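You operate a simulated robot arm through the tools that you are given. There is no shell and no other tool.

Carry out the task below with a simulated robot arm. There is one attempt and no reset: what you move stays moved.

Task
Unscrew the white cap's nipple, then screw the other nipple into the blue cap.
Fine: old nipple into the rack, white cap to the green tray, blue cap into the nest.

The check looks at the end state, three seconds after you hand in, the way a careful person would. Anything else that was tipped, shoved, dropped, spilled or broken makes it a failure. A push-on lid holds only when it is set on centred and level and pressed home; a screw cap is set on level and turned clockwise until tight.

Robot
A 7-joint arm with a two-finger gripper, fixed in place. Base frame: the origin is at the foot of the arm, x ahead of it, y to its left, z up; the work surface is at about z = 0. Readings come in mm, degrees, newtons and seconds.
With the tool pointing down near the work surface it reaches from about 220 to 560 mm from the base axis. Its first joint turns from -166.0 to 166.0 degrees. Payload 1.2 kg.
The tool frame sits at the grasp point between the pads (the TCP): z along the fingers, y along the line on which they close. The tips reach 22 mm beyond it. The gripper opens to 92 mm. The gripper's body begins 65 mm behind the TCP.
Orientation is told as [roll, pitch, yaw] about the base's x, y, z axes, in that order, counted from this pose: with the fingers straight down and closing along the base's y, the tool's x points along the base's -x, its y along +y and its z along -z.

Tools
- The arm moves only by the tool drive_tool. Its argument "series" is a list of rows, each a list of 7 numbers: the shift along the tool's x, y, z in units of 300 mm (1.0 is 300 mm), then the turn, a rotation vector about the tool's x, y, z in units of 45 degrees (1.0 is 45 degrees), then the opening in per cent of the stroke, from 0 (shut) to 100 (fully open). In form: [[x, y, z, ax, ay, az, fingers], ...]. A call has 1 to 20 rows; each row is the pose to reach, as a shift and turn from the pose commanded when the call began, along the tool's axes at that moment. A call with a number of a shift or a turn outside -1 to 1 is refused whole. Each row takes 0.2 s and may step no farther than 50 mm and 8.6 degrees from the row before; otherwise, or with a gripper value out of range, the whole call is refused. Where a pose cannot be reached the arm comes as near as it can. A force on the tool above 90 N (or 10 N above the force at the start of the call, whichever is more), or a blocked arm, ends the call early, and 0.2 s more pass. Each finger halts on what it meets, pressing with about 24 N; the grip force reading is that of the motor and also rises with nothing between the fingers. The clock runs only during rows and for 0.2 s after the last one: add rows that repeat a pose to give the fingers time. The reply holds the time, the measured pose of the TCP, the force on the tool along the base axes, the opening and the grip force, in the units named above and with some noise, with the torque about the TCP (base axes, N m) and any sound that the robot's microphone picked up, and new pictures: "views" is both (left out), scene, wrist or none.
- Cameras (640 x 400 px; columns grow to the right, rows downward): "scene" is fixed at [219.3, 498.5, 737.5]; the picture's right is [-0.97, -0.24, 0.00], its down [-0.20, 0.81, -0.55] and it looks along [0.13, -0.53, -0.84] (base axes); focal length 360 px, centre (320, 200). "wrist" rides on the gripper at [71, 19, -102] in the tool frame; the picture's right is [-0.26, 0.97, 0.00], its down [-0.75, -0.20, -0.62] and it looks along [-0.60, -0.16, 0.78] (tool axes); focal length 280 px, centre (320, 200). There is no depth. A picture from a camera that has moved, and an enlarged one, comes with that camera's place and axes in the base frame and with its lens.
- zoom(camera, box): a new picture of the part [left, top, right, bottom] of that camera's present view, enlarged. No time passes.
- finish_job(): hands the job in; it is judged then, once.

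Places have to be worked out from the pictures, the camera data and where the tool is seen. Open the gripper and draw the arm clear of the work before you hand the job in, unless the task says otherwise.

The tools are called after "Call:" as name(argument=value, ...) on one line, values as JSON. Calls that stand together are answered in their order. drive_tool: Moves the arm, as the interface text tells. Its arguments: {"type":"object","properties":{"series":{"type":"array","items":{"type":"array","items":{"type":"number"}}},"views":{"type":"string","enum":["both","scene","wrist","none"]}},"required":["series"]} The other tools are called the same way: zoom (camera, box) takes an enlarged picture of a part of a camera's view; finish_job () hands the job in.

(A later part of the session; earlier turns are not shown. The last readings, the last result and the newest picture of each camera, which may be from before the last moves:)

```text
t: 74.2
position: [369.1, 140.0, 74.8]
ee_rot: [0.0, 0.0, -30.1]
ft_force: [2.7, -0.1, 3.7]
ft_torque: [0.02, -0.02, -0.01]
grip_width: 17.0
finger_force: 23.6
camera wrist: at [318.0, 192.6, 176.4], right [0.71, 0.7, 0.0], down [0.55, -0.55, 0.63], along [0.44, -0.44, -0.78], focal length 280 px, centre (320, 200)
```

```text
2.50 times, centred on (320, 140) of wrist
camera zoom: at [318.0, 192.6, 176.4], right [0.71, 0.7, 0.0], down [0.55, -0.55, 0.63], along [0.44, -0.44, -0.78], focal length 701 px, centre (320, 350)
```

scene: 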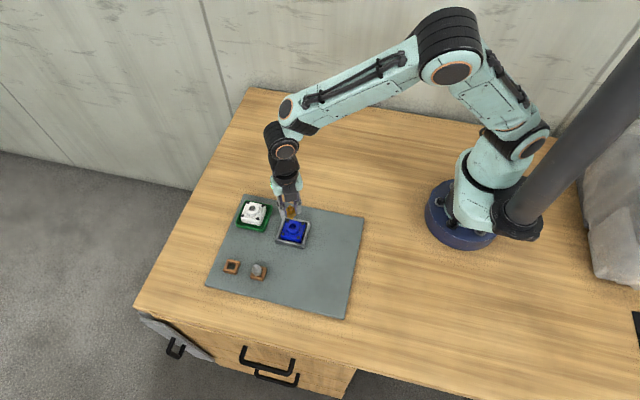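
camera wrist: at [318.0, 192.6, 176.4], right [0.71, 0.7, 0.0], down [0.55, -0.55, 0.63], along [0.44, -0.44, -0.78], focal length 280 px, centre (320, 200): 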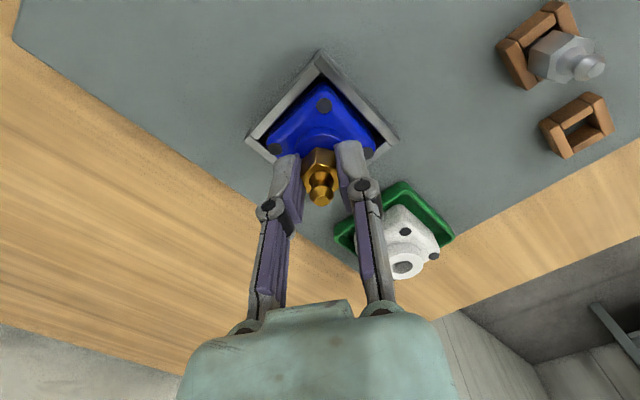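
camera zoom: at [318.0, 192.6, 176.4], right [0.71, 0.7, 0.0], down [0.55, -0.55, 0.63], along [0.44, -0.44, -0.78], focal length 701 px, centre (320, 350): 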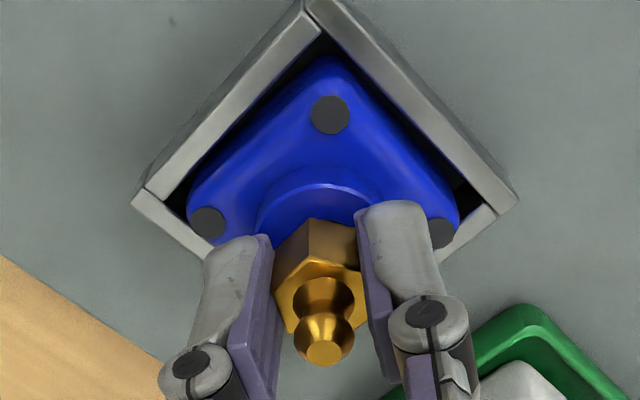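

Still advancing smoothly; the hex is getting close to the collar. Another 45° clockwise.

Call:
drive_tool(series=[[0.0001, 0.0008, 0.0007, 0, 0, 0.167, 10], [0.0001, 0.0017, 0.0014, 0, 0, 0.333, 10], [0.0, 0.0025, 0.002, 0, 0, 0.5, 10], [-0.0002, 0.0033, 0.0025, 0, 0, 0.667, 10], [-0.0005, 0.0041, 0.003, 0, 0, 0.833, 10], [-0.0009, 0.0049, 0.003, 0, 0, 1.0, 10], [-0.0009, 0.0049, 0.003, 0, 0, 1.0, 10]], views="wrist")

Call:
zoom(camera="scene", box=[270, 205, 315, 250])

Call:
zoom(camera="wrist", box=[260, 60, 380, 220])

```text
t: 75.8
position: [368.3, 143.3, 73.8]
ee_rot: [-0.1, 0.0, -75.0]
ft_force: [0.5, -2.1, 2.8]
ft_torque: [-0.02, -0.01, -0.02]
grip_width: 17.0
finger_force: 23.4
camera wrist: at [370.5, 215.7, 175.5], right [1.0, 0.0, 0.0], down [0.0, -0.78, 0.62], along [0.0, -0.62, -0.78], focal length 280 px, centre (320, 200)
```

wrist: 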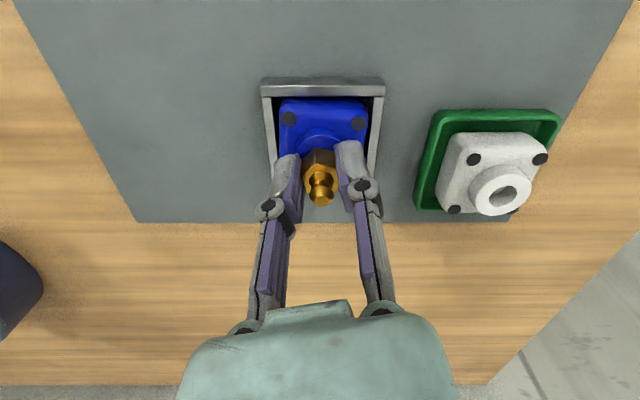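

```text
8.89 times, centred on (292, 228) of scene
camera zoom: at [219.3, 498.5, 737.5], right [-0.97, -0.24, 0.0], down [-0.2, 0.81, -0.55], along [0.13, -0.53, -0.84], focal length 3202 px, centre (564, -44)
```

zoom: 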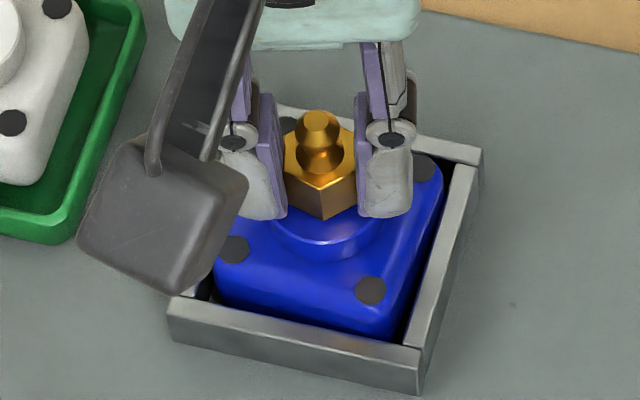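

```text
2.50 times, centred on (320, 140) of wrist
camera zoom: at [370.5, 215.7, 175.5], right [1.0, 0.0, 0.0], down [0.0, -0.78, 0.62], along [0.0, -0.62, -0.78], focal length 701 px, centre (320, 350)
```

zoom: 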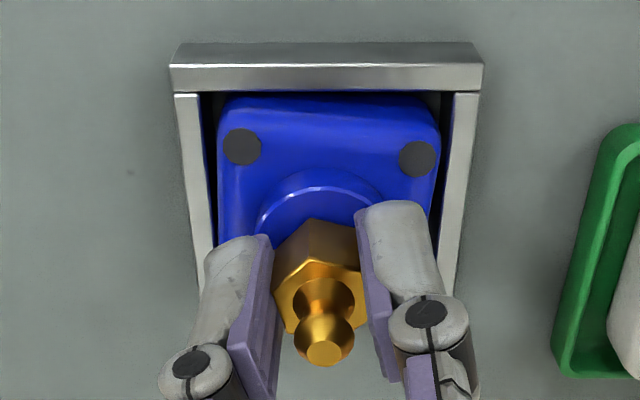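

The hex has almost reached the collar (z ≈ 73.8). I turn another 45° clockwise and watch the torque.

Call:
drive_tool(series=[[0.0001, 0.0008, 0.0007, 0, 0, 0.167, 10], [0.0001, 0.0017, 0.0014, 0, 0, 0.333, 10], [0.0, 0.0025, 0.002, 0, 0, 0.5, 10], [-0.0002, 0.0033, 0.0025, 0, 0, 0.667, 10], [-0.0005, 0.0041, 0.003, 0, 0, 0.833, 10], [-0.0009, 0.0049, 0.003, 0, 0, 1.0, 10], [-0.0009, 0.0049, 0.003, 0, 0, 1.0, 10]], views="wrist")

Call:
zoom(camera="scene", box=[270, 205, 315, 250])

Call:
zoom(camera="wrist", box=[260, 60, 380, 220])

```text
t: 77.4
position: [369.9, 143.0, 72.4]
ee_rot: [0.0, 0.0, -120.0]
ft_force: [4.1, 2.2, 0.8]
ft_torque: [0.04, -0.09, 0.03]
grip_width: 16.9
finger_force: 23.6
camera wrist: at [424.1, 194.0, 174.6], right [0.7, -0.71, 0.0], down [-0.55, -0.55, 0.62], along [-0.44, -0.44, -0.78], focal length 280 px, centre (320, 200)
```

wrist: 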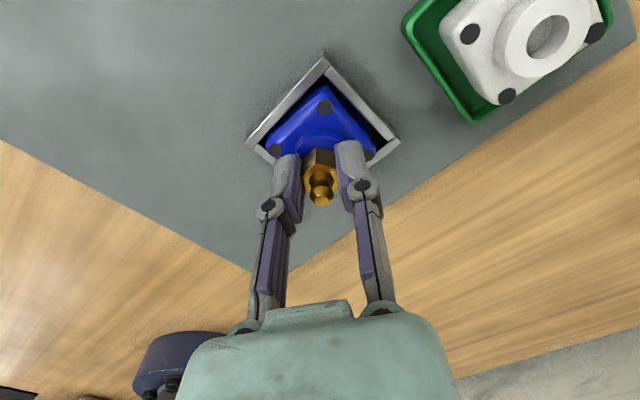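

```text
8.89 times, centred on (292, 228) of scene
camera zoom: at [219.3, 498.5, 737.5], right [-0.97, -0.24, 0.0], down [-0.2, 0.81, -0.55], along [0.13, -0.53, -0.84], focal length 3202 px, centre (564, -44)
```

zoom: 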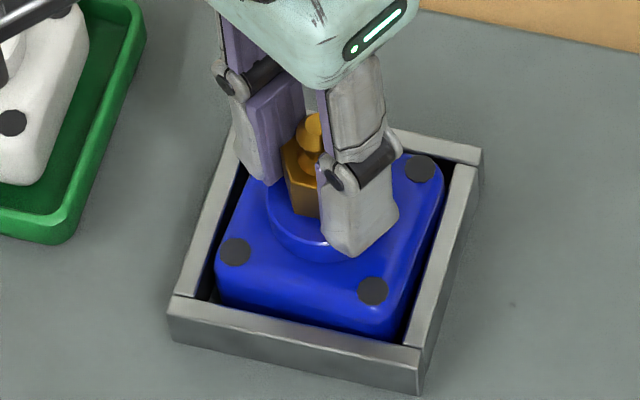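

```text
2.50 times, centred on (320, 140) of wrist
camera zoom: at [424.1, 194.0, 174.6], right [0.7, -0.71, 0.0], down [-0.55, -0.55, 0.62], along [-0.44, -0.44, -0.78], focal length 701 px, centre (320, 350)
```

zoom: 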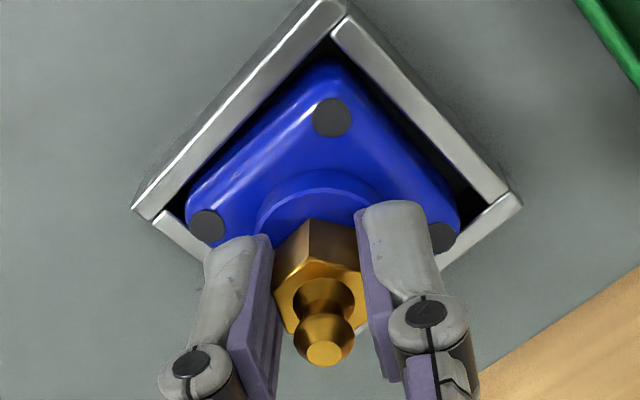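

270° turned; z ≈ 72.4 and almost no load, so it is still travelling in. I try another 45° clockwise with slightly more feed.

Call:
drive_tool(series=[[0.0001, 0.0008, 0.001, 0, 0, 0.167, 10], [0.0001, 0.0017, 0.002, 0, 0, 0.333, 10], [0.0, 0.0025, 0.0028, 0, 0, 0.5, 10], [-0.0002, 0.0033, 0.0034, 0, 0, 0.667, 10], [-0.0005, 0.0041, 0.004, 0, 0, 0.833, 10], [-0.0009, 0.0049, 0.004, 0, 0, 1.0, 10], [-0.0009, 0.0049, 0.004, 0, 0, 1.0, 10]], views="wrist")

Call:
zoom(camera="scene", box=[270, 205, 315, 250])

Call:
zoom(camera="wrist", box=[260, 60, 380, 220])

```text
t: 79.0
position: [371.4, 140.1, 71.4]
ee_rot: [0.1, 0.0, -165.1]
ft_force: [1.5, -2.1, 5.4]
ft_torque: [-0.06, 0.0, 0.01]
grip_width: 17.2
finger_force: 24.1
camera wrist: at [446.6, 140.4, 173.3], right [0.0, -1.0, 0.0], down [-0.78, 0.0, 0.62], along [-0.62, 0.0, -0.78], focal length 280 px, centre (320, 200)
```

wrist: 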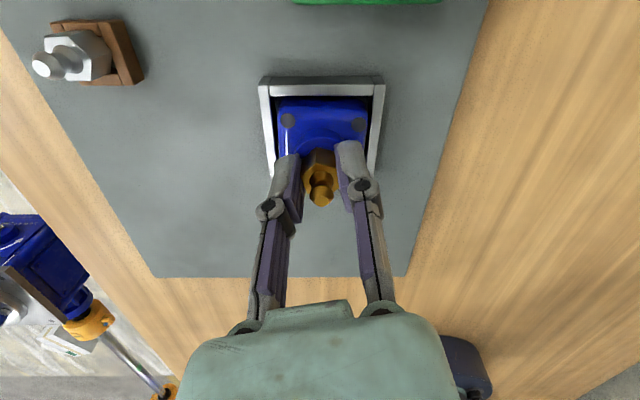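

```text
8.89 times, centred on (292, 228) of scene
camera zoom: at [219.3, 498.5, 737.5], right [-0.97, -0.24, 0.0], down [-0.2, 0.81, -0.55], along [0.13, -0.53, -0.84], focal length 3202 px, centre (564, -44)
```

zoom: 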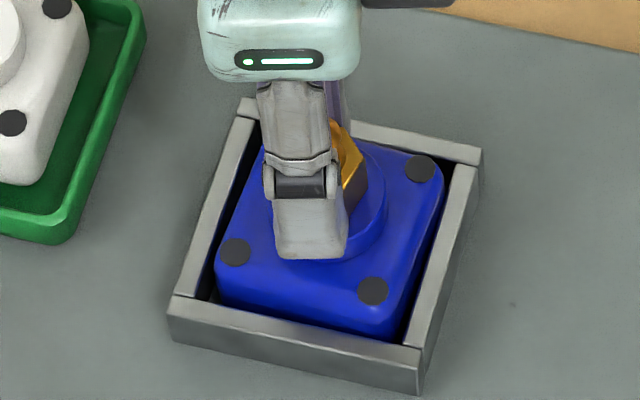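

```text
2.50 times, centred on (320, 140) of wrist
camera zoom: at [446.6, 140.4, 173.3], right [0.0, -1.0, 0.0], down [-0.78, 0.0, 0.62], along [-0.62, 0.0, -0.78], focal length 701 px, centre (320, 350)
```

zoom: 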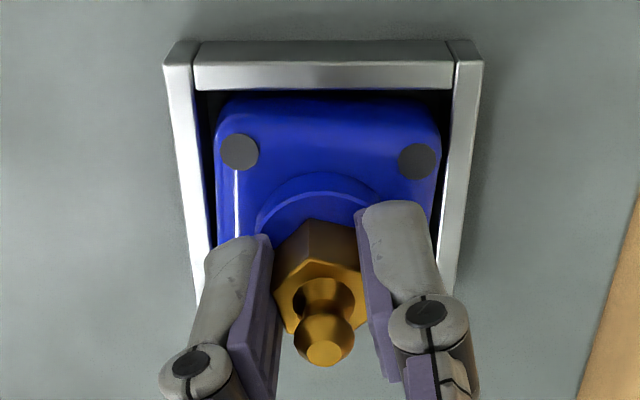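

No resisting torque so far after 315°. I look closely at the gap between hex and collar.

Call:
zoom(camera="wrist", box=[285, 125, 355, 215])

Call:
zoom(camera="scene", box=[282, 208, 306, 236])

```text
4.44 times, centred on (320, 170) of wrist
camera zoom: at [446.6, 140.4, 173.3], right [0.0, -1.0, 0.0], down [-0.78, 0.0, 0.62], along [-0.62, 0.0, -0.78], focal length 1246 px, centre (320, 333)
```

zoom: 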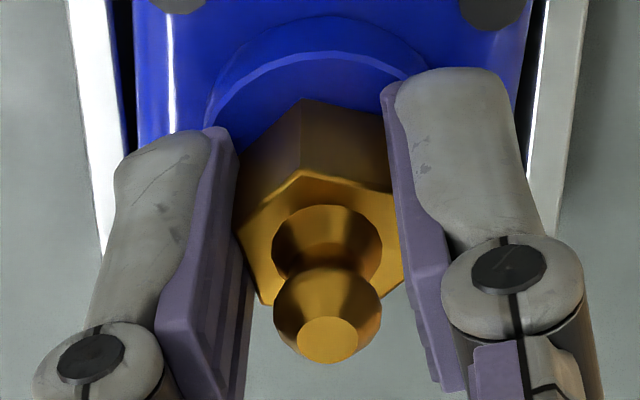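

```text
14.29 times, centred on (294, 222) of scene
camera zoom: at [219.3, 498.5, 737.5], right [-0.97, -0.24, 0.0], down [-0.2, 0.81, -0.55], along [0.13, -0.53, -0.84], focal length 5145 px, centre (691, -114)
```

zoom: 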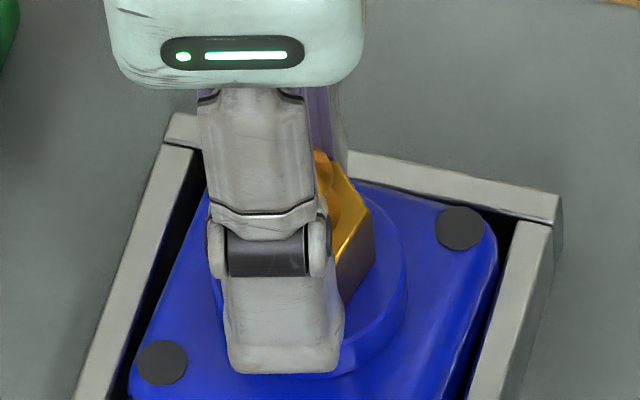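

The hex now looks practically down on the collar (it advanced about 1 mm per 45°). I turn a little further, 15°, with small feed to feel for tightness.

Call:
drive_tool(series=[[0.0001, 0.0004, 0.0003, 0, 0, 0.083, 10], [0.0001, 0.0008, 0.0006, 0, 0, 0.167, 10], [0.0001, 0.0012, 0.0009, 0, 0, 0.25, 10], [0.0001, 0.0017, 0.0012, 0, 0, 0.333, 10], [0.0001, 0.0017, 0.0012, 0, 0, 0.333, 10]], views="none")

Call:
zoom(camera="wrist", box=[285, 125, 355, 215])

Call:
zoom(camera="scene", box=[270, 205, 315, 250])

```text
t: 80.2
position: [372.7, 141.8, 71.5]
ee_rot: [-0.1, -0.1, -179.9]
ft_force: [3.5, -2.2, 2.1]
ft_torque: [-0.02, -0.03, 0.01]
grip_width: 17.1
finger_force: 24.1
```

```text
4.44 times, centred on (320, 170) of wrist
camera zoom: at [444.0, 121.8, 173.2], right [-0.26, -0.97, 0.0], down [-0.75, 0.2, 0.62], along [-0.6, 0.16, -0.78], focal length 1246 px, centre (320, 333)
```

zoom: 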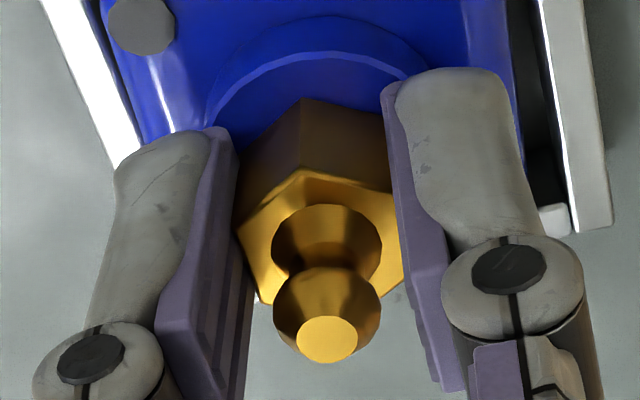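

```text
8.89 times, centred on (292, 228) of scene
camera zoom: at [219.3, 498.5, 737.5], right [-0.97, -0.24, 0.0], down [-0.2, 0.81, -0.55], along [0.13, -0.53, -0.84], focal length 3202 px, centre (564, -44)
```

zoom: 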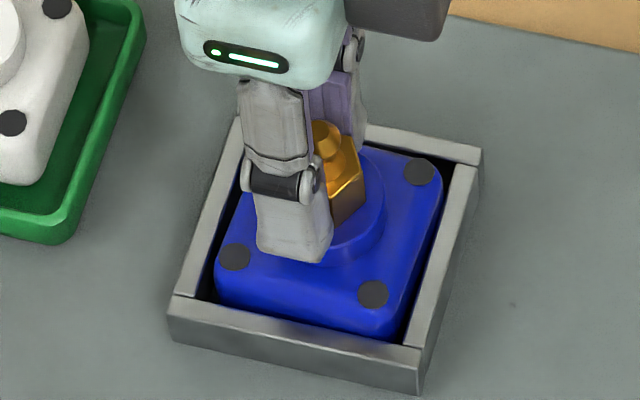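

Still advancing without resistance at 330°. I continue clockwise another 45°.

Call:
drive_tool(series=[[0.0001, 0.0008, 0.0006, 0, 0, 0.167, 10], [0.0001, 0.0017, 0.0012, 0, 0, 0.333, 10], [0.0, 0.0025, 0.0018, 0, 0, 0.5, 10], [-0.0002, 0.0033, 0.0024, 0, 0, 0.667, 10], [-0.0005, 0.0041, 0.003, 0, 0, 0.833, 10], [-0.0009, 0.0049, 0.003, 0, 0, 1.0, 10], [-0.0009, 0.0049, 0.003, 0, 0, 1.0, 10]], views="none")

Call:
zoom(camera="wrist", box=[285, 125, 355, 215])

Call:
zoom(camera="scene", box=[270, 205, 315, 250])

```text
t: 81.5
position: [479.4, 122.5, 73.4]
ee_rot: [-0.2, 1.8, 144.1]
ft_force: [-9.5, -3.1, 27.2]
ft_torque: [-0.19, 0.48, 0.02]
grip_width: 16.9
finger_force: 4.3
out of reach, approached as far as the arm can: row 1, 2, 3, 4, 5, 6
stopped in row 6: the force on the tool passed its limit at 256 N (the readings are from after the stop); the commanded pose is now the measured one
```

```text
4.44 times, centred on (320, 170) of wrist
camera zoom: at [524.3, 65.3, 177.4], right [-0.78, -0.63, -0.01], down [-0.51, 0.62, 0.6], along [-0.37, 0.47, -0.8], focal length 1246 px, centre (320, 333)
```

zoom: 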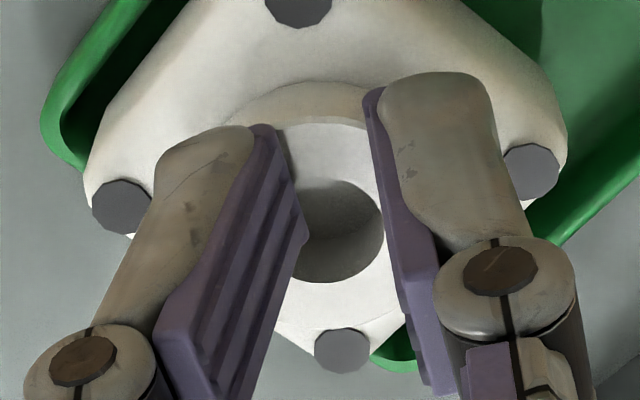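

```text
8.89 times, centred on (292, 228) of scene
camera zoom: at [219.3, 498.5, 737.5], right [-0.97, -0.24, 0.0], down [-0.2, 0.81, -0.55], along [0.13, -0.53, -0.84], focal length 3202 px, centre (564, -44)
```

zoom: 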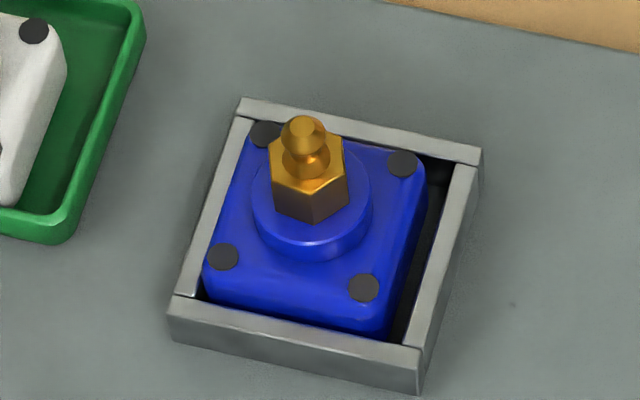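

The last turn was beyond the joint's range and the arm swung away to the tray side; the brass nipple stayed in the blue cap. I look at the whole situation before moving anything.

Call:
zoom(camera="scene", box=[190, 170, 370, 320])

Call:
zoom(camera="scene", box=[225, 180, 285, 250])

Call:
zoom(camera="scene", box=[212, 245, 276, 290])

Call:
zoom(camera="wrist", box=[0, 0, 640, 400])

Call:
zoom(camera="scene", box=[0, 0, 640, 400])

```text
2.67 times, centred on (280, 245) of scene
camera zoom: at [219.3, 498.5, 737.5], right [-0.97, -0.24, 0.0], down [-0.2, 0.81, -0.55], along [0.13, -0.53, -0.84], focal length 960 px, centre (427, 80)
```

zoom: 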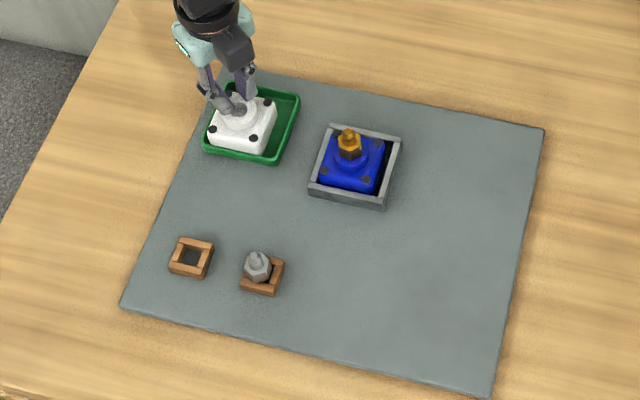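

```text
5.71 times, centred on (255, 215) of scene
camera zoom: at [219.3, 498.5, 737.5], right [-0.97, -0.24, 0.0], down [-0.2, 0.81, -0.55], along [0.13, -0.53, -0.84], focal length 2058 px, centre (691, 114)
```

zoom: 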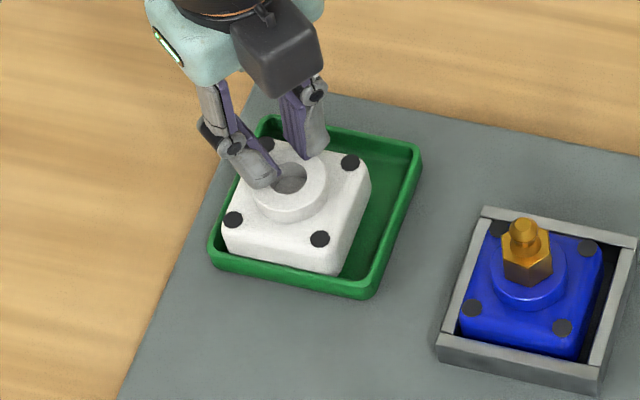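

```text
8.89 times, centred on (244, 268) of scene
camera zoom: at [219.3, 498.5, 737.5], right [-0.97, -0.24, 0.0], down [-0.2, 0.81, -0.55], along [0.13, -0.53, -0.84], focal length 3202 px, centre (996, -400)
```

zoom: 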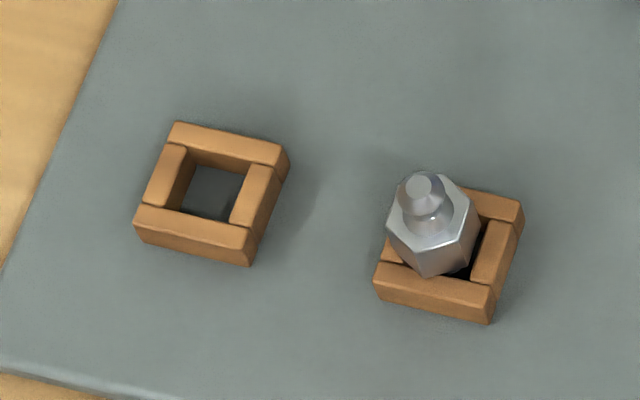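

```text
1.00 times, centred on (320, 200) of wrist (not enlarged: the box is as wide or as high as the picture)
camera zoom: at [524.3, 65.3, 177.4], right [-0.78, -0.63, -0.01], down [-0.51, 0.62, 0.6], along [-0.37, 0.47, -0.8], focal length 280 px, centre (320, 200)
```

zoom: 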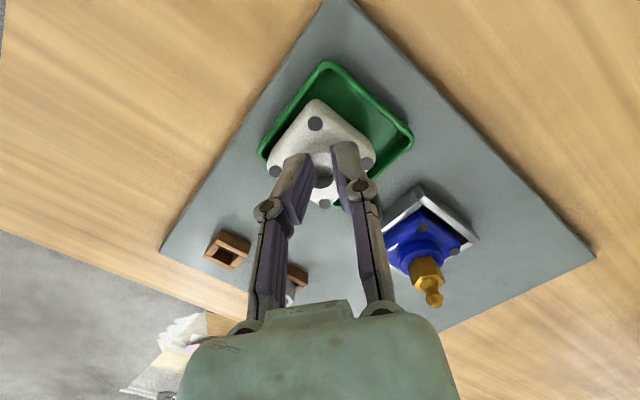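

```text
1.00 times, centred on (320, 200) of scene (not enlarged: the box is as wide or as high as the picture)
camera zoom: at [219.3, 498.5, 737.5], right [-0.97, -0.24, 0.0], down [-0.2, 0.81, -0.55], along [0.13, -0.53, -0.84], focal length 360 px, centre (320, 200)
```

zoom: 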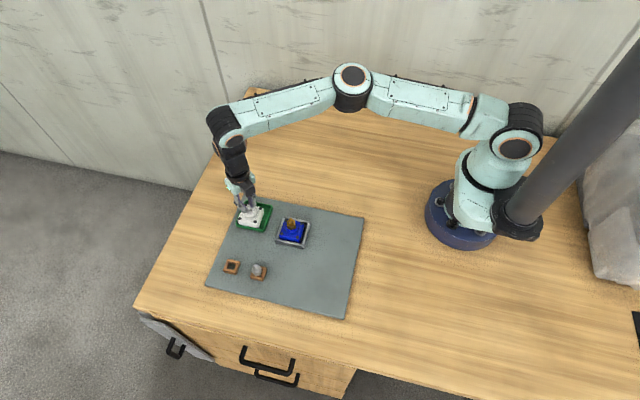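

The white cap is still in the tray, the blue cap with the brass nipple still upright in the nest, and the rack is untouched. The fingertips are pressing on the white collar's top, so I rise gently straight up first.

Call:
drive_tool(series=[[0, 0, -0.005, 0, 0, 0, 19], [0, 0, -0.01, 0, 0, 0, 19], [0, 0, -0.02, 0, 0, 0, 19], [0, 0, -0.03, 0, 0, 0, 19]], views="both")

Call:
zoom(camera="scene", box=[225, 180, 285, 250])

```text
t: 82.5
position: [479.3, 121.9, 80.3]
ee_rot: [-0.2, 1.9, 144.2]
ft_force: [-0.1, 0.3, -0.1]
ft_torque: [-0.01, -0.03, 0.01]
grip_width: 17.6
finger_force: 0.0
camera wrist: at [524.5, 66.1, 184.2], right [-0.78, -0.63, -0.01], down [-0.51, 0.62, 0.6], along [-0.37, 0.47, -0.8], focal length 280 px, centre (320, 200)
```

scene: 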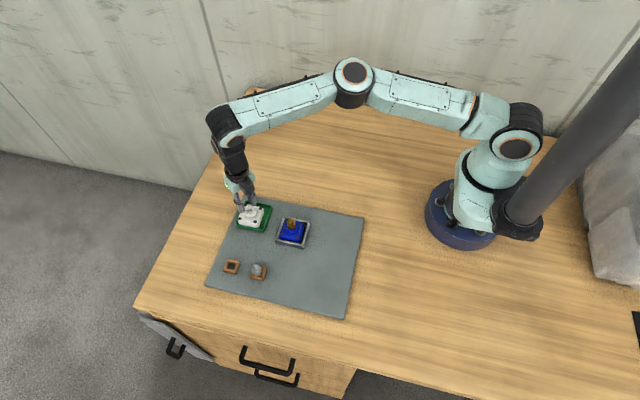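
wrist: 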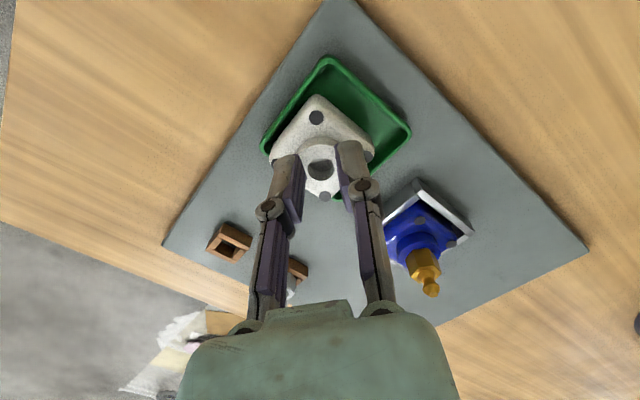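

```text
5.71 times, centred on (255, 215) of scene
camera zoom: at [219.3, 498.5, 737.5], right [-0.97, -0.24, 0.0], down [-0.2, 0.81, -0.55], along [0.13, -0.53, -0.84], focal length 2058 px, centre (691, 114)
```

zoom: 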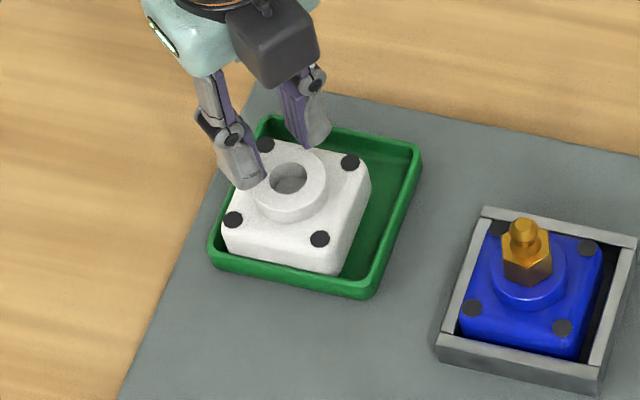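

Unloaded and clear; the white cap still sits flat inside the tray. I rise to about z = 140, level the tool (it is pitched 1.9°), and then examine the brass nipple.

Call:
drive_tool(series=[[0, 0, -0.05, 0, 0, 0, 30], [0, 0, -0.12, 0, -0.01, 0, 50], [0, 0, -0.18, -0.002, -0.02, 0, 50], [0, 0, -0.2, -0.004, -0.042, 0, 50], [0, 0, -0.2, -0.004, -0.042, 0, 50]], views="both")

Call:
zoom(camera="scene", box=[280, 206, 306, 238])

Call:
zoom(camera="scene", box=[225, 190, 285, 250])

```text
t: 83.7
position: [477.8, 122.9, 140.2]
ee_rot: [-0.1, -0.1, 144.3]
ft_force: [0.0, 0.6, -0.1]
ft_torque: [0.02, -0.03, 0.01]
grip_width: 46.0
finger_force: 0.1
out of reach, approached as far as the arm can: row 1
camera wrist: at [525.8, 65.5, 242.0], right [-0.78, -0.63, 0.0], down [-0.49, 0.61, 0.63], along [-0.39, 0.49, -0.78], focal length 280 px, centre (320, 200)
```

scene: 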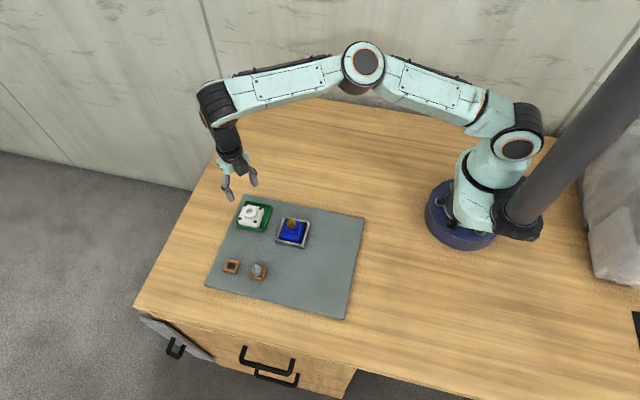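
wrist: 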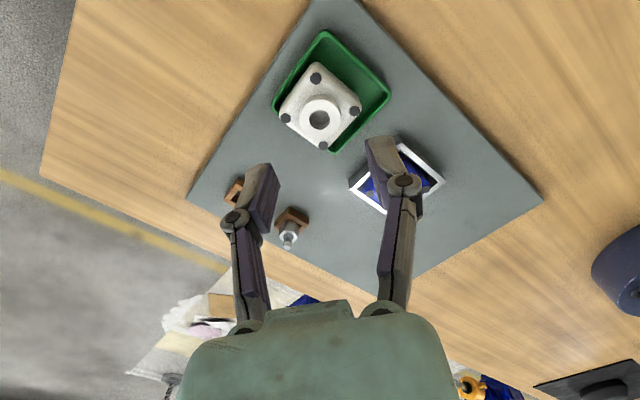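

```text
12.50 times, centred on (293, 222) of scene
camera zoom: at [219.3, 498.5, 737.5], right [-0.97, -0.24, 0.0], down [-0.2, 0.81, -0.55], along [0.13, -0.53, -0.84], focal length 4502 px, centre (658, -75)
```

zoom: 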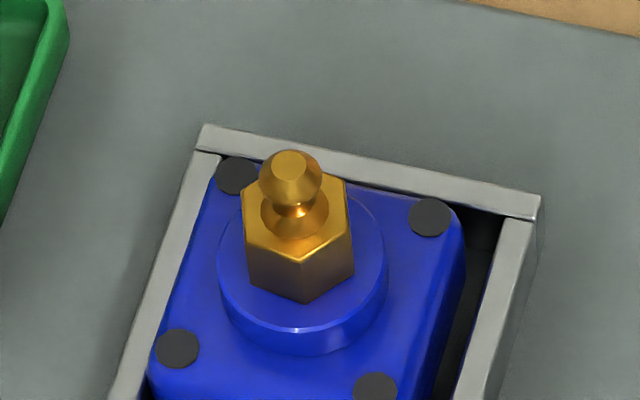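

```text
6.67 times, centred on (255, 220) of scene
camera zoom: at [219.3, 498.5, 737.5], right [-0.97, -0.24, 0.0], down [-0.2, 0.81, -0.55], along [0.13, -0.53, -0.84], focal length 2401 px, centre (753, 67)
```

zoom: 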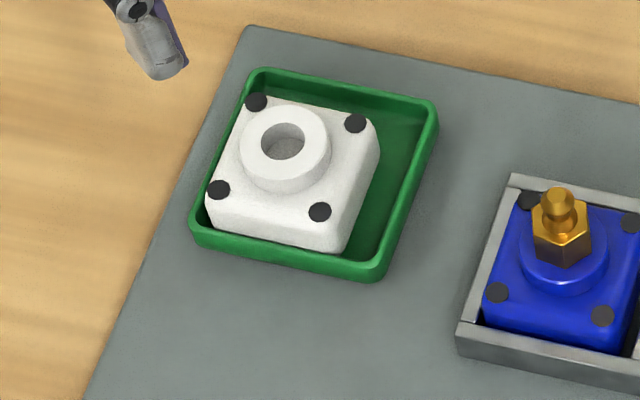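

Everything is in place: brass nipple upright with its hex on the blue collar, white cap flat in the tray. I still need to verify tightness, so I enlarge the hex to read its direction for a fresh grip.

Call:
zoom(camera="scene", box=[284, 208, 304, 230])

Call:
zoom(camera="scene", box=[265, 205, 320, 255])

```text
16.00 times, centred on (294, 219) of scene
camera zoom: at [219.3, 498.5, 737.5], right [-0.97, -0.24, 0.0], down [-0.2, 0.81, -0.55], along [0.13, -0.53, -0.84], focal length 5763 px, centre (736, -104)
```

zoom: 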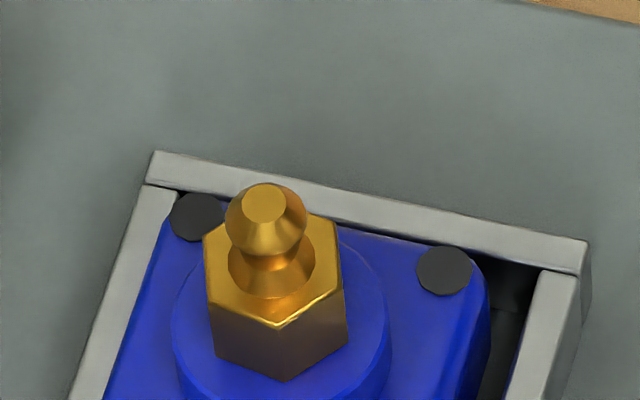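

```text
8.00 times, centred on (292, 230) of scene
camera zoom: at [219.3, 498.5, 737.5], right [-0.97, -0.24, 0.0], down [-0.2, 0.81, -0.55], along [0.13, -0.53, -0.84], focal length 2881 px, centre (540, -40)
```

zoom: 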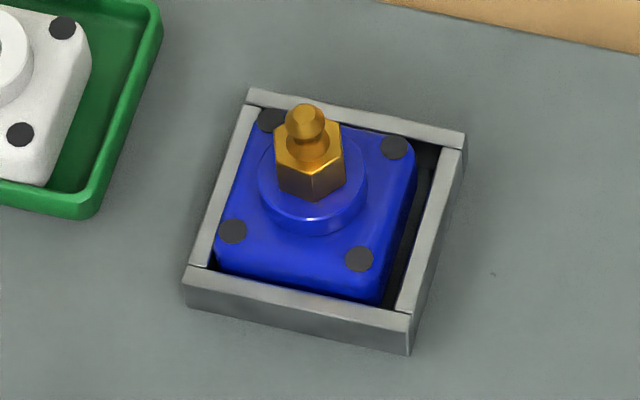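

The hex edges lie at 52° modulo 60°, so yaw 112° fits for a new grip with nearly 290° of clockwise range left. I move back over the nipple at height while turning the tool to 112°.

Call:
drive_tool(series=[[-0.082, 0.039, 0, 0, 0, 0.145, 50], [-0.164, 0.078, 0, 0, 0, 0.29, 50], [-0.246, 0.117, 0, 0, 0, 0.435, 50], [-0.3273, 0.1557, 0, 0, 0, 0.58, 50], [-0.3273, 0.1557, 0.04, 0, 0, 0.718, 50], [-0.3273, 0.1557, 0.08, 0, 0, 0.718, 50], [-0.3273, 0.1557, 0.1, 0, 0, 0.718, 50], [-0.3273, 0.1557, 0.1, 0, 0, 0.718, 50]], views="both")

Call:
zoom(camera="wrist", box=[240, 60, 400, 220])

Call:
zoom(camera="scene", box=[270, 195, 318, 245])

```text
t: 85.5
position: [493.1, 73.4, 223.0]
ee_rot: [1.0, 0.0, 112.7]
ft_force: [0.0, 0.2, 0.9]
ft_torque: [0.03, 0.01, -0.01]
grip_width: 46.3
finger_force: 0.0
out of reach, approached as far as the arm can: row 1, 2, 3, 4, 5, 6, 7, 8
camera wrist: at [505.8, 1.6, 324.8], right [-0.99, -0.13, 0.02], down [-0.09, 0.78, 0.62], along [-0.09, 0.62, -0.78], focal length 280 px, centre (320, 200)
```

scene: 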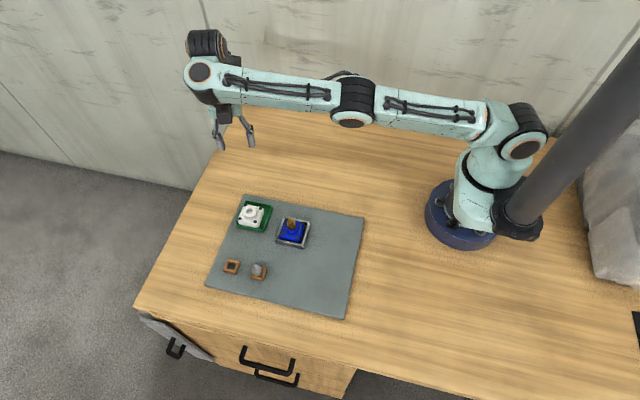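
wrist: 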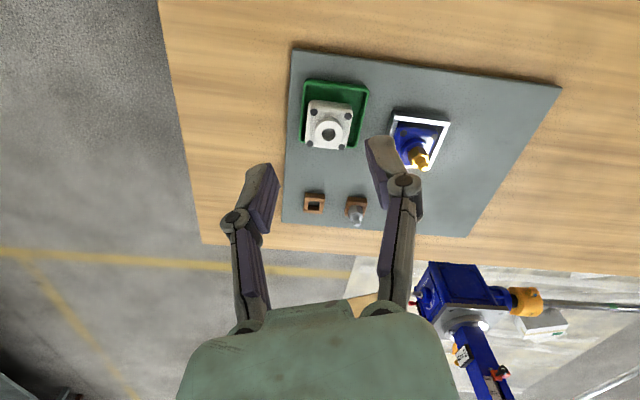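

```text
2.50 times, centred on (320, 140) of wrist
camera zoom: at [505.8, 1.6, 324.8], right [-0.99, -0.13, 0.02], down [-0.09, 0.78, 0.62], along [-0.09, 0.62, -0.78], focal length 701 px, centre (320, 350)
```

zoom: 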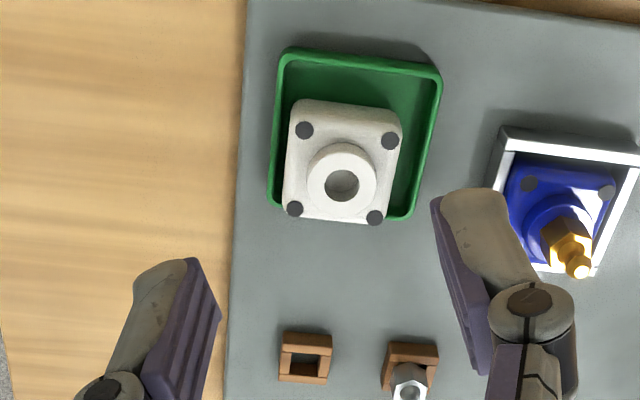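

```text
8.00 times, centred on (294, 220) of scene
camera zoom: at [219.3, 498.5, 737.5], right [-0.97, -0.24, 0.0], down [-0.2, 0.81, -0.55], along [0.13, -0.53, -0.84], focal length 2881 px, centre (528, 40)
```

zoom: 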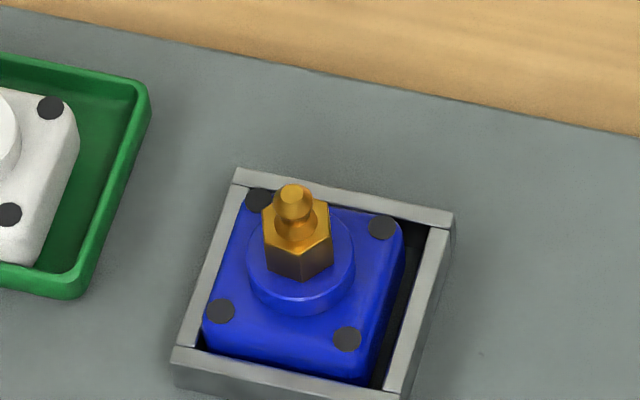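

The wrist is wound up against its joint limit, so the arm could not follow. I unwind counter-clockwise in steps at a safe height (about z = 200, well above everything).

Call:
drive_tool(series=[[0, 0, -0.1, 0, 0, -0.167, 50], [0, 0, -0.2, 0, 0, -0.333, 50], [0, 0, -0.3, 0, 0, -0.5, 50], [0, 0, -0.3, 0, 0, -0.667, 50], [0, 0, -0.3, 0, 0, -0.833, 50], [0, 0, -0.3, 0, 0, -1.0, 50], [0, 0, -0.3, 0, 0, -1.0, 50]], views="scene")

```text
t: 87.0
position: [493.3, 74.5, 316.2]
ee_rot: [0.0, 0.0, 157.1]
ft_force: [-0.4, -0.1, 0.1]
ft_torque: [-0.03, -0.01, -0.03]
grip_width: 46.0
finger_force: 0.0
out of reach, approached as far as the arm can: row 3, 4
```

scene: 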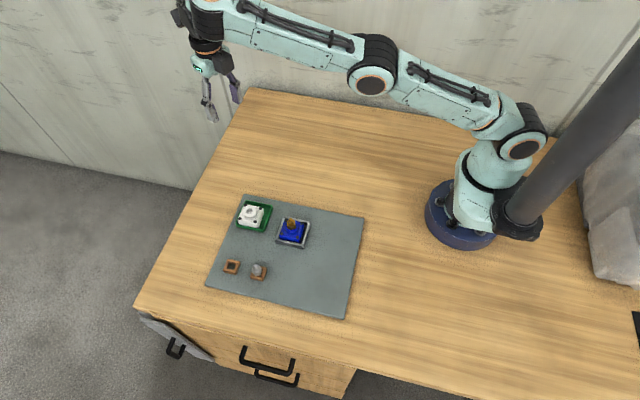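

Unwinding works at height. I continue counter-clockwise 45° while staying clear above the table.

Call:
drive_tool(series=[[0, 0, 0, 0, 0, -0.167, 50], [0, 0, 0.05, 0, 0, -0.333, 50], [0, 0, 0.1, 0, 0, -0.5, 50], [0, 0, 0.15, 0, 0, -0.667, 50], [0, 0, 0.2, 0, 0, -0.833, 50], [0, 0, 0.25, 0, 0, -1.0, 50], [0, 0, 0.25, 0, 0, -1.0, 50]], views="none")

```text
t: 88.7
position: [492.5, 76.2, 240.6]
ee_rot: [0.0, 0.0, -158.1]
ft_force: [-0.5, 0.1, 0.5]
ft_torque: [0.01, 0.02, -0.02]
grip_width: 46.0
finger_force: 0.1
```

The wrist is back in range (yaw -158°). I carry on unwinding while moving back over the nest at height.

Call:
drive_tool(series=[[-0.0485, -0.0593, 0.0, 0, 0, -0.167, 50], [-0.097, -0.1187, 0.05, 0, 0, -0.333, 50], [-0.1456, -0.178, 0.1, 0, 0, -0.5, 50], [-0.1941, -0.2373, 0.15, 0, 0, -0.667, 50], [-0.2427, -0.2967, 0.2, 0, 0, -0.833, 50], [-0.2912, -0.356, 0.2, 0, 0, -1.0, 50], [-0.2912, -0.356, 0.2, 0, 0, -1.0, 50]], views="none")

Call:
drive_tool(series=[[0, 0, 0, 0, 0, -0.167, 50], [0, 0, 0, 0, 0, -0.333, 50], [0, 0, 0, 0, 0, -0.5, 50], [0, 0, 0, 0, 0, -0.667, 50], [0, 0, 0, 0, 0, -0.833, 50], [0, 0, 0, 0, 0, -1.0, 50]], views="none")

Call:
drive_tool(series=[[0, 0, 0, 0, 0, -0.167, 50], [0, 0, 0, 0, 0, -0.333, 50], [0, 0, 0, 0, 0, -0.5, 50], [0, 0, 0, 0, 0, -0.667, 50], [0, 0, 0, 0, 0, -0.833, 50], [0, 0, 0, 0, 0, -1.0, 50], [0, 0, 0, 0, 0, -1.0, 50]], views="both")

```text
t: 90.2
position: [371.9, 144.3, 181.6]
ee_rot: [0.0, 0.0, -113.0]
ft_force: [0.3, -0.3, 0.7]
ft_torque: [-0.01, -0.01, 0.0]
grip_width: 46.0
finger_force: 0.1
```

```text
t: 91.7
position: [371.4, 141.8, 181.5]
ee_rot: [-0.2, 0.2, -68.0]
ft_force: [0.1, -0.1, -0.5]
ft_torque: [0.05, -0.01, 0.0]
grip_width: 45.9
finger_force: 0.1
```

```text
t: 93.2
position: [372.4, 143.2, 181.8]
ee_rot: [0.0, 0.0, -23.0]
ft_force: [0.5, -0.3, 0.2]
ft_torque: [0.0, 0.0, 0.02]
grip_width: 46.0
finger_force: 0.1
camera wrist: at [316.8, 187.9, 283.6], right [0.62, 0.79, 0.0], down [0.61, -0.48, 0.62], along [0.49, -0.39, -0.78], focal length 280 px, centre (320, 200)
```

scene: 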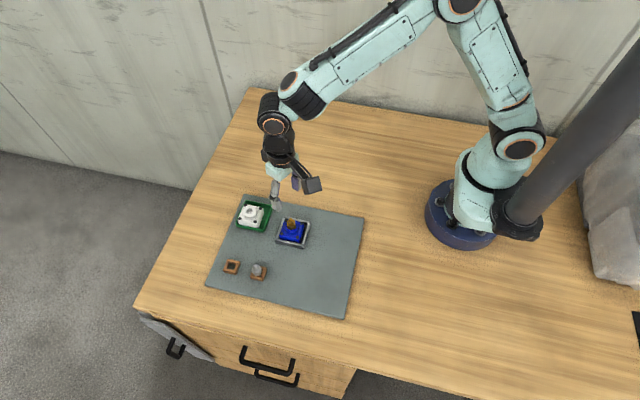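
wrist: 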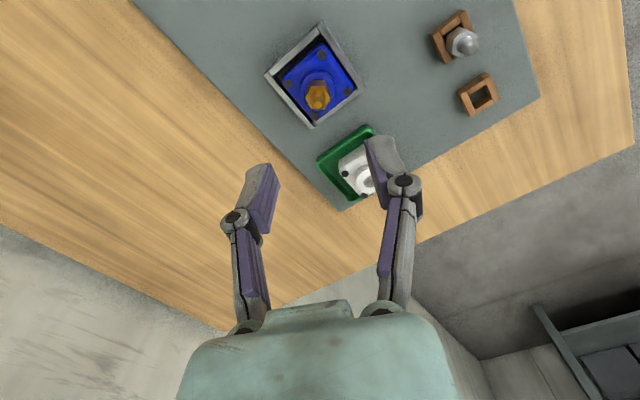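

Yaw is now -23° and the arm follows normally. I go on to yaw 112°, which fits the hex flats and leaves a long clockwise range.

Call:
drive_tool(series=[[0, 0, 0, 0, 0, -0.167, 50], [0, 0, 0, 0, 0, -0.333, 50], [0, 0, 0, 0, 0, -0.5, 50], [0, 0, 0, 0, 0, -0.667, 50], [0, 0, 0, 0, 0, -0.833, 50], [0, 0, 0, 0, 0, -1.0, 50]], views="none")

Call:
drive_tool(series=[[0, 0, 0, 0, 0, -0.167, 50], [0, 0, 0, 0, 0, -0.333, 50], [0, 0, 0, 0, 0, -0.5, 50], [0, 0, 0, 0, 0, -0.667, 50], [0, 0, 0, 0, 0, -0.833, 50], [0, 0, 0, 0, 0, -1.0, 50]], views="none")

Call:
drive_tool(series=[[0, 0, 0.05, 0, 0, -0.167, 50], [0, 0, 0.1, 0, 0, -0.333, 50], [0, 0, 0.15, 0, 0, -0.5, 50], [0, 0, 0.2, 0, 0, -0.667, 50], [0, 0, 0.22, 0, 0, -0.833, 50], [0, 0, 0.22, 0, 0, -1.0, 50], [0, 0, 0.22, 0, 0, -1.0, 50]], views="both")

Call:
zoom(camera="wrist", box=[240, 60, 400, 220])

Call:
zoom(camera="scene", box=[270, 195, 318, 245])

```text
t: 94.7
position: [372.4, 142.1, 181.2]
ee_rot: [0.0, -0.1, 22.0]
ft_force: [-0.2, -0.4, 0.5]
ft_torque: [0.0, 0.0, -0.02]
grip_width: 46.1
finger_force: 0.0
```

```text
t: 96.0
position: [372.7, 143.5, 183.0]
ee_rot: [0.0, 0.0, 67.0]
ft_force: [0.0, -0.7, 0.6]
ft_torque: [0.01, 0.01, 0.01]
grip_width: 46.1
finger_force: 0.1
```

```text
t: 97.7
position: [372.9, 141.5, 116.0]
ee_rot: [0.0, 0.0, 112.1]
ft_force: [-0.2, 0.0, 0.9]
ft_torque: [-0.01, 0.0, 0.03]
grip_width: 46.1
finger_force: 0.1
camera wrist: at [383.1, 69.7, 217.1], right [-0.99, -0.12, 0.0], down [-0.09, 0.77, 0.63], along [-0.07, 0.62, -0.78], focal length 280 px, centre (320, 200)
```

scene: 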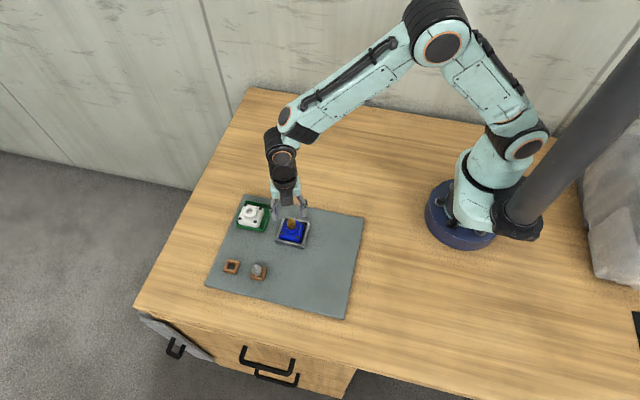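
wrist: 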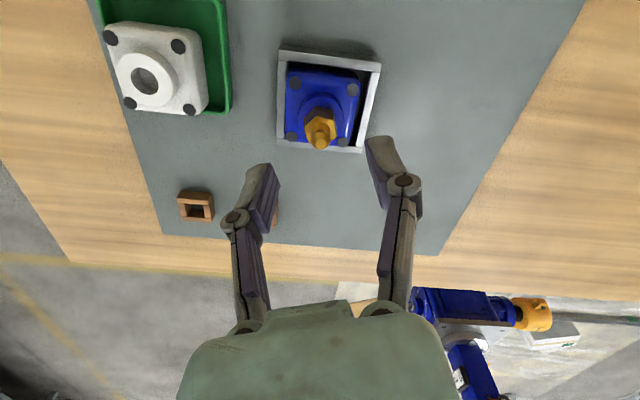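

```text
2.50 times, centred on (320, 140) of wrist
camera zoom: at [383.1, 69.7, 217.1], right [-0.99, -0.12, 0.0], down [-0.09, 0.77, 0.63], along [-0.07, 0.62, -0.78], focal length 701 px, centre (320, 350)
```

zoom: 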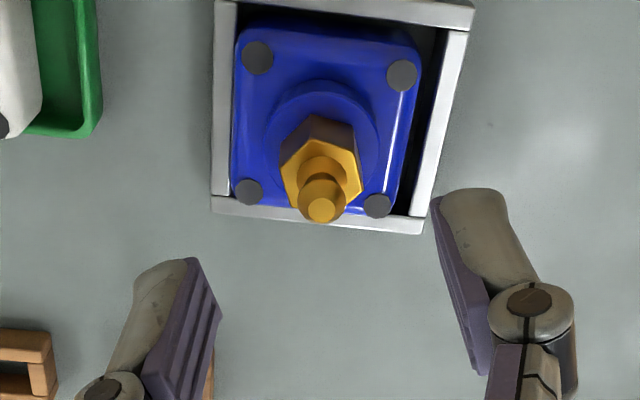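

```text
8.00 times, centred on (294, 220) of scene
camera zoom: at [219.3, 498.5, 737.5], right [-0.97, -0.24, 0.0], down [-0.2, 0.81, -0.55], along [0.13, -0.53, -0.84], focal length 2881 px, centre (528, 40)
```

zoom: 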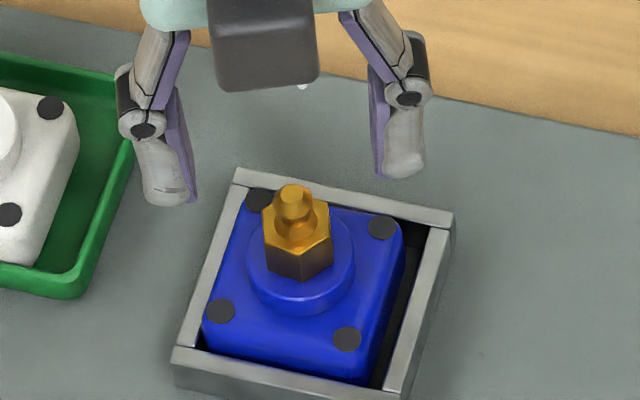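

The nipple is roughly 1–2 mm from the tool axis; I shift by (+1.3, +1.2) mm in tool axes, descend to z ≈ 90 and recheck before gripping.

Call:
drive_tool(series=[[0.0043, 0.004, 0.03, 0, 0, 0, 50], [0.0043, 0.004, 0.06, 0, 0, 0, 50], [0.0043, 0.004, 0.087, 0, 0, 0, 50], [0.0043, 0.004, 0.087, 0, 0, 0, 50]], views="wrist")

Call:
zoom(camera="wrist", box=[240, 80, 400, 220])

Call:
zoom(camera="scene", box=[272, 200, 314, 240])

```text
t: 98.7
position: [372.1, 140.7, 90.3]
ee_rot: [-0.1, -0.1, 111.9]
ft_force: [0.1, -0.9, 0.7]
ft_torque: [0.03, 0.01, 0.01]
grip_width: 46.0
finger_force: 0.1
camera wrist: at [382.4, 67.7, 191.2], right [-0.99, -0.12, 0.0], down [-0.09, 0.77, 0.63], along [-0.07, 0.62, -0.78], focal length 280 px, centre (320, 200)
```

wrist: 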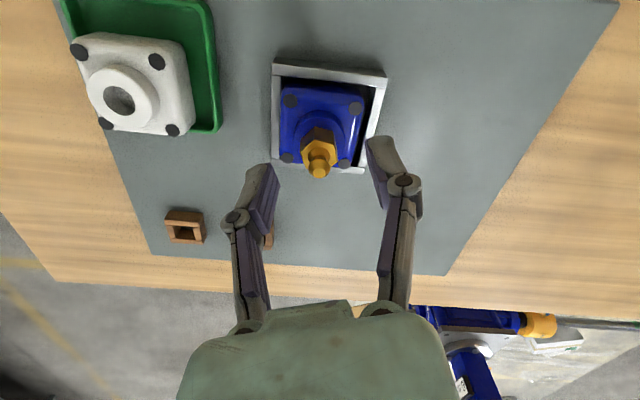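

```text
2.86 times, centred on (320, 150) of wrist
camera zoom: at [382.4, 67.7, 191.2], right [-0.99, -0.12, 0.0], down [-0.09, 0.77, 0.63], along [-0.07, 0.62, -0.78], focal length 801 px, centre (320, 343)
```

zoom: 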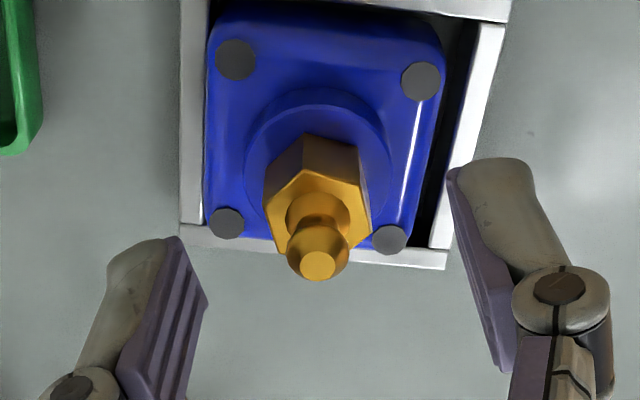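

```text
10.00 times, centred on (293, 220) of scene
camera zoom: at [219.3, 498.5, 737.5], right [-0.97, -0.24, 0.0], down [-0.2, 0.81, -0.55], along [0.13, -0.53, -0.84], focal length 3602 px, centre (590, 0)
```

zoom: 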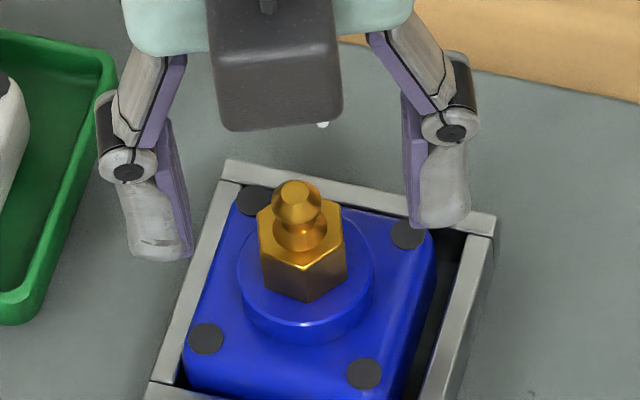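

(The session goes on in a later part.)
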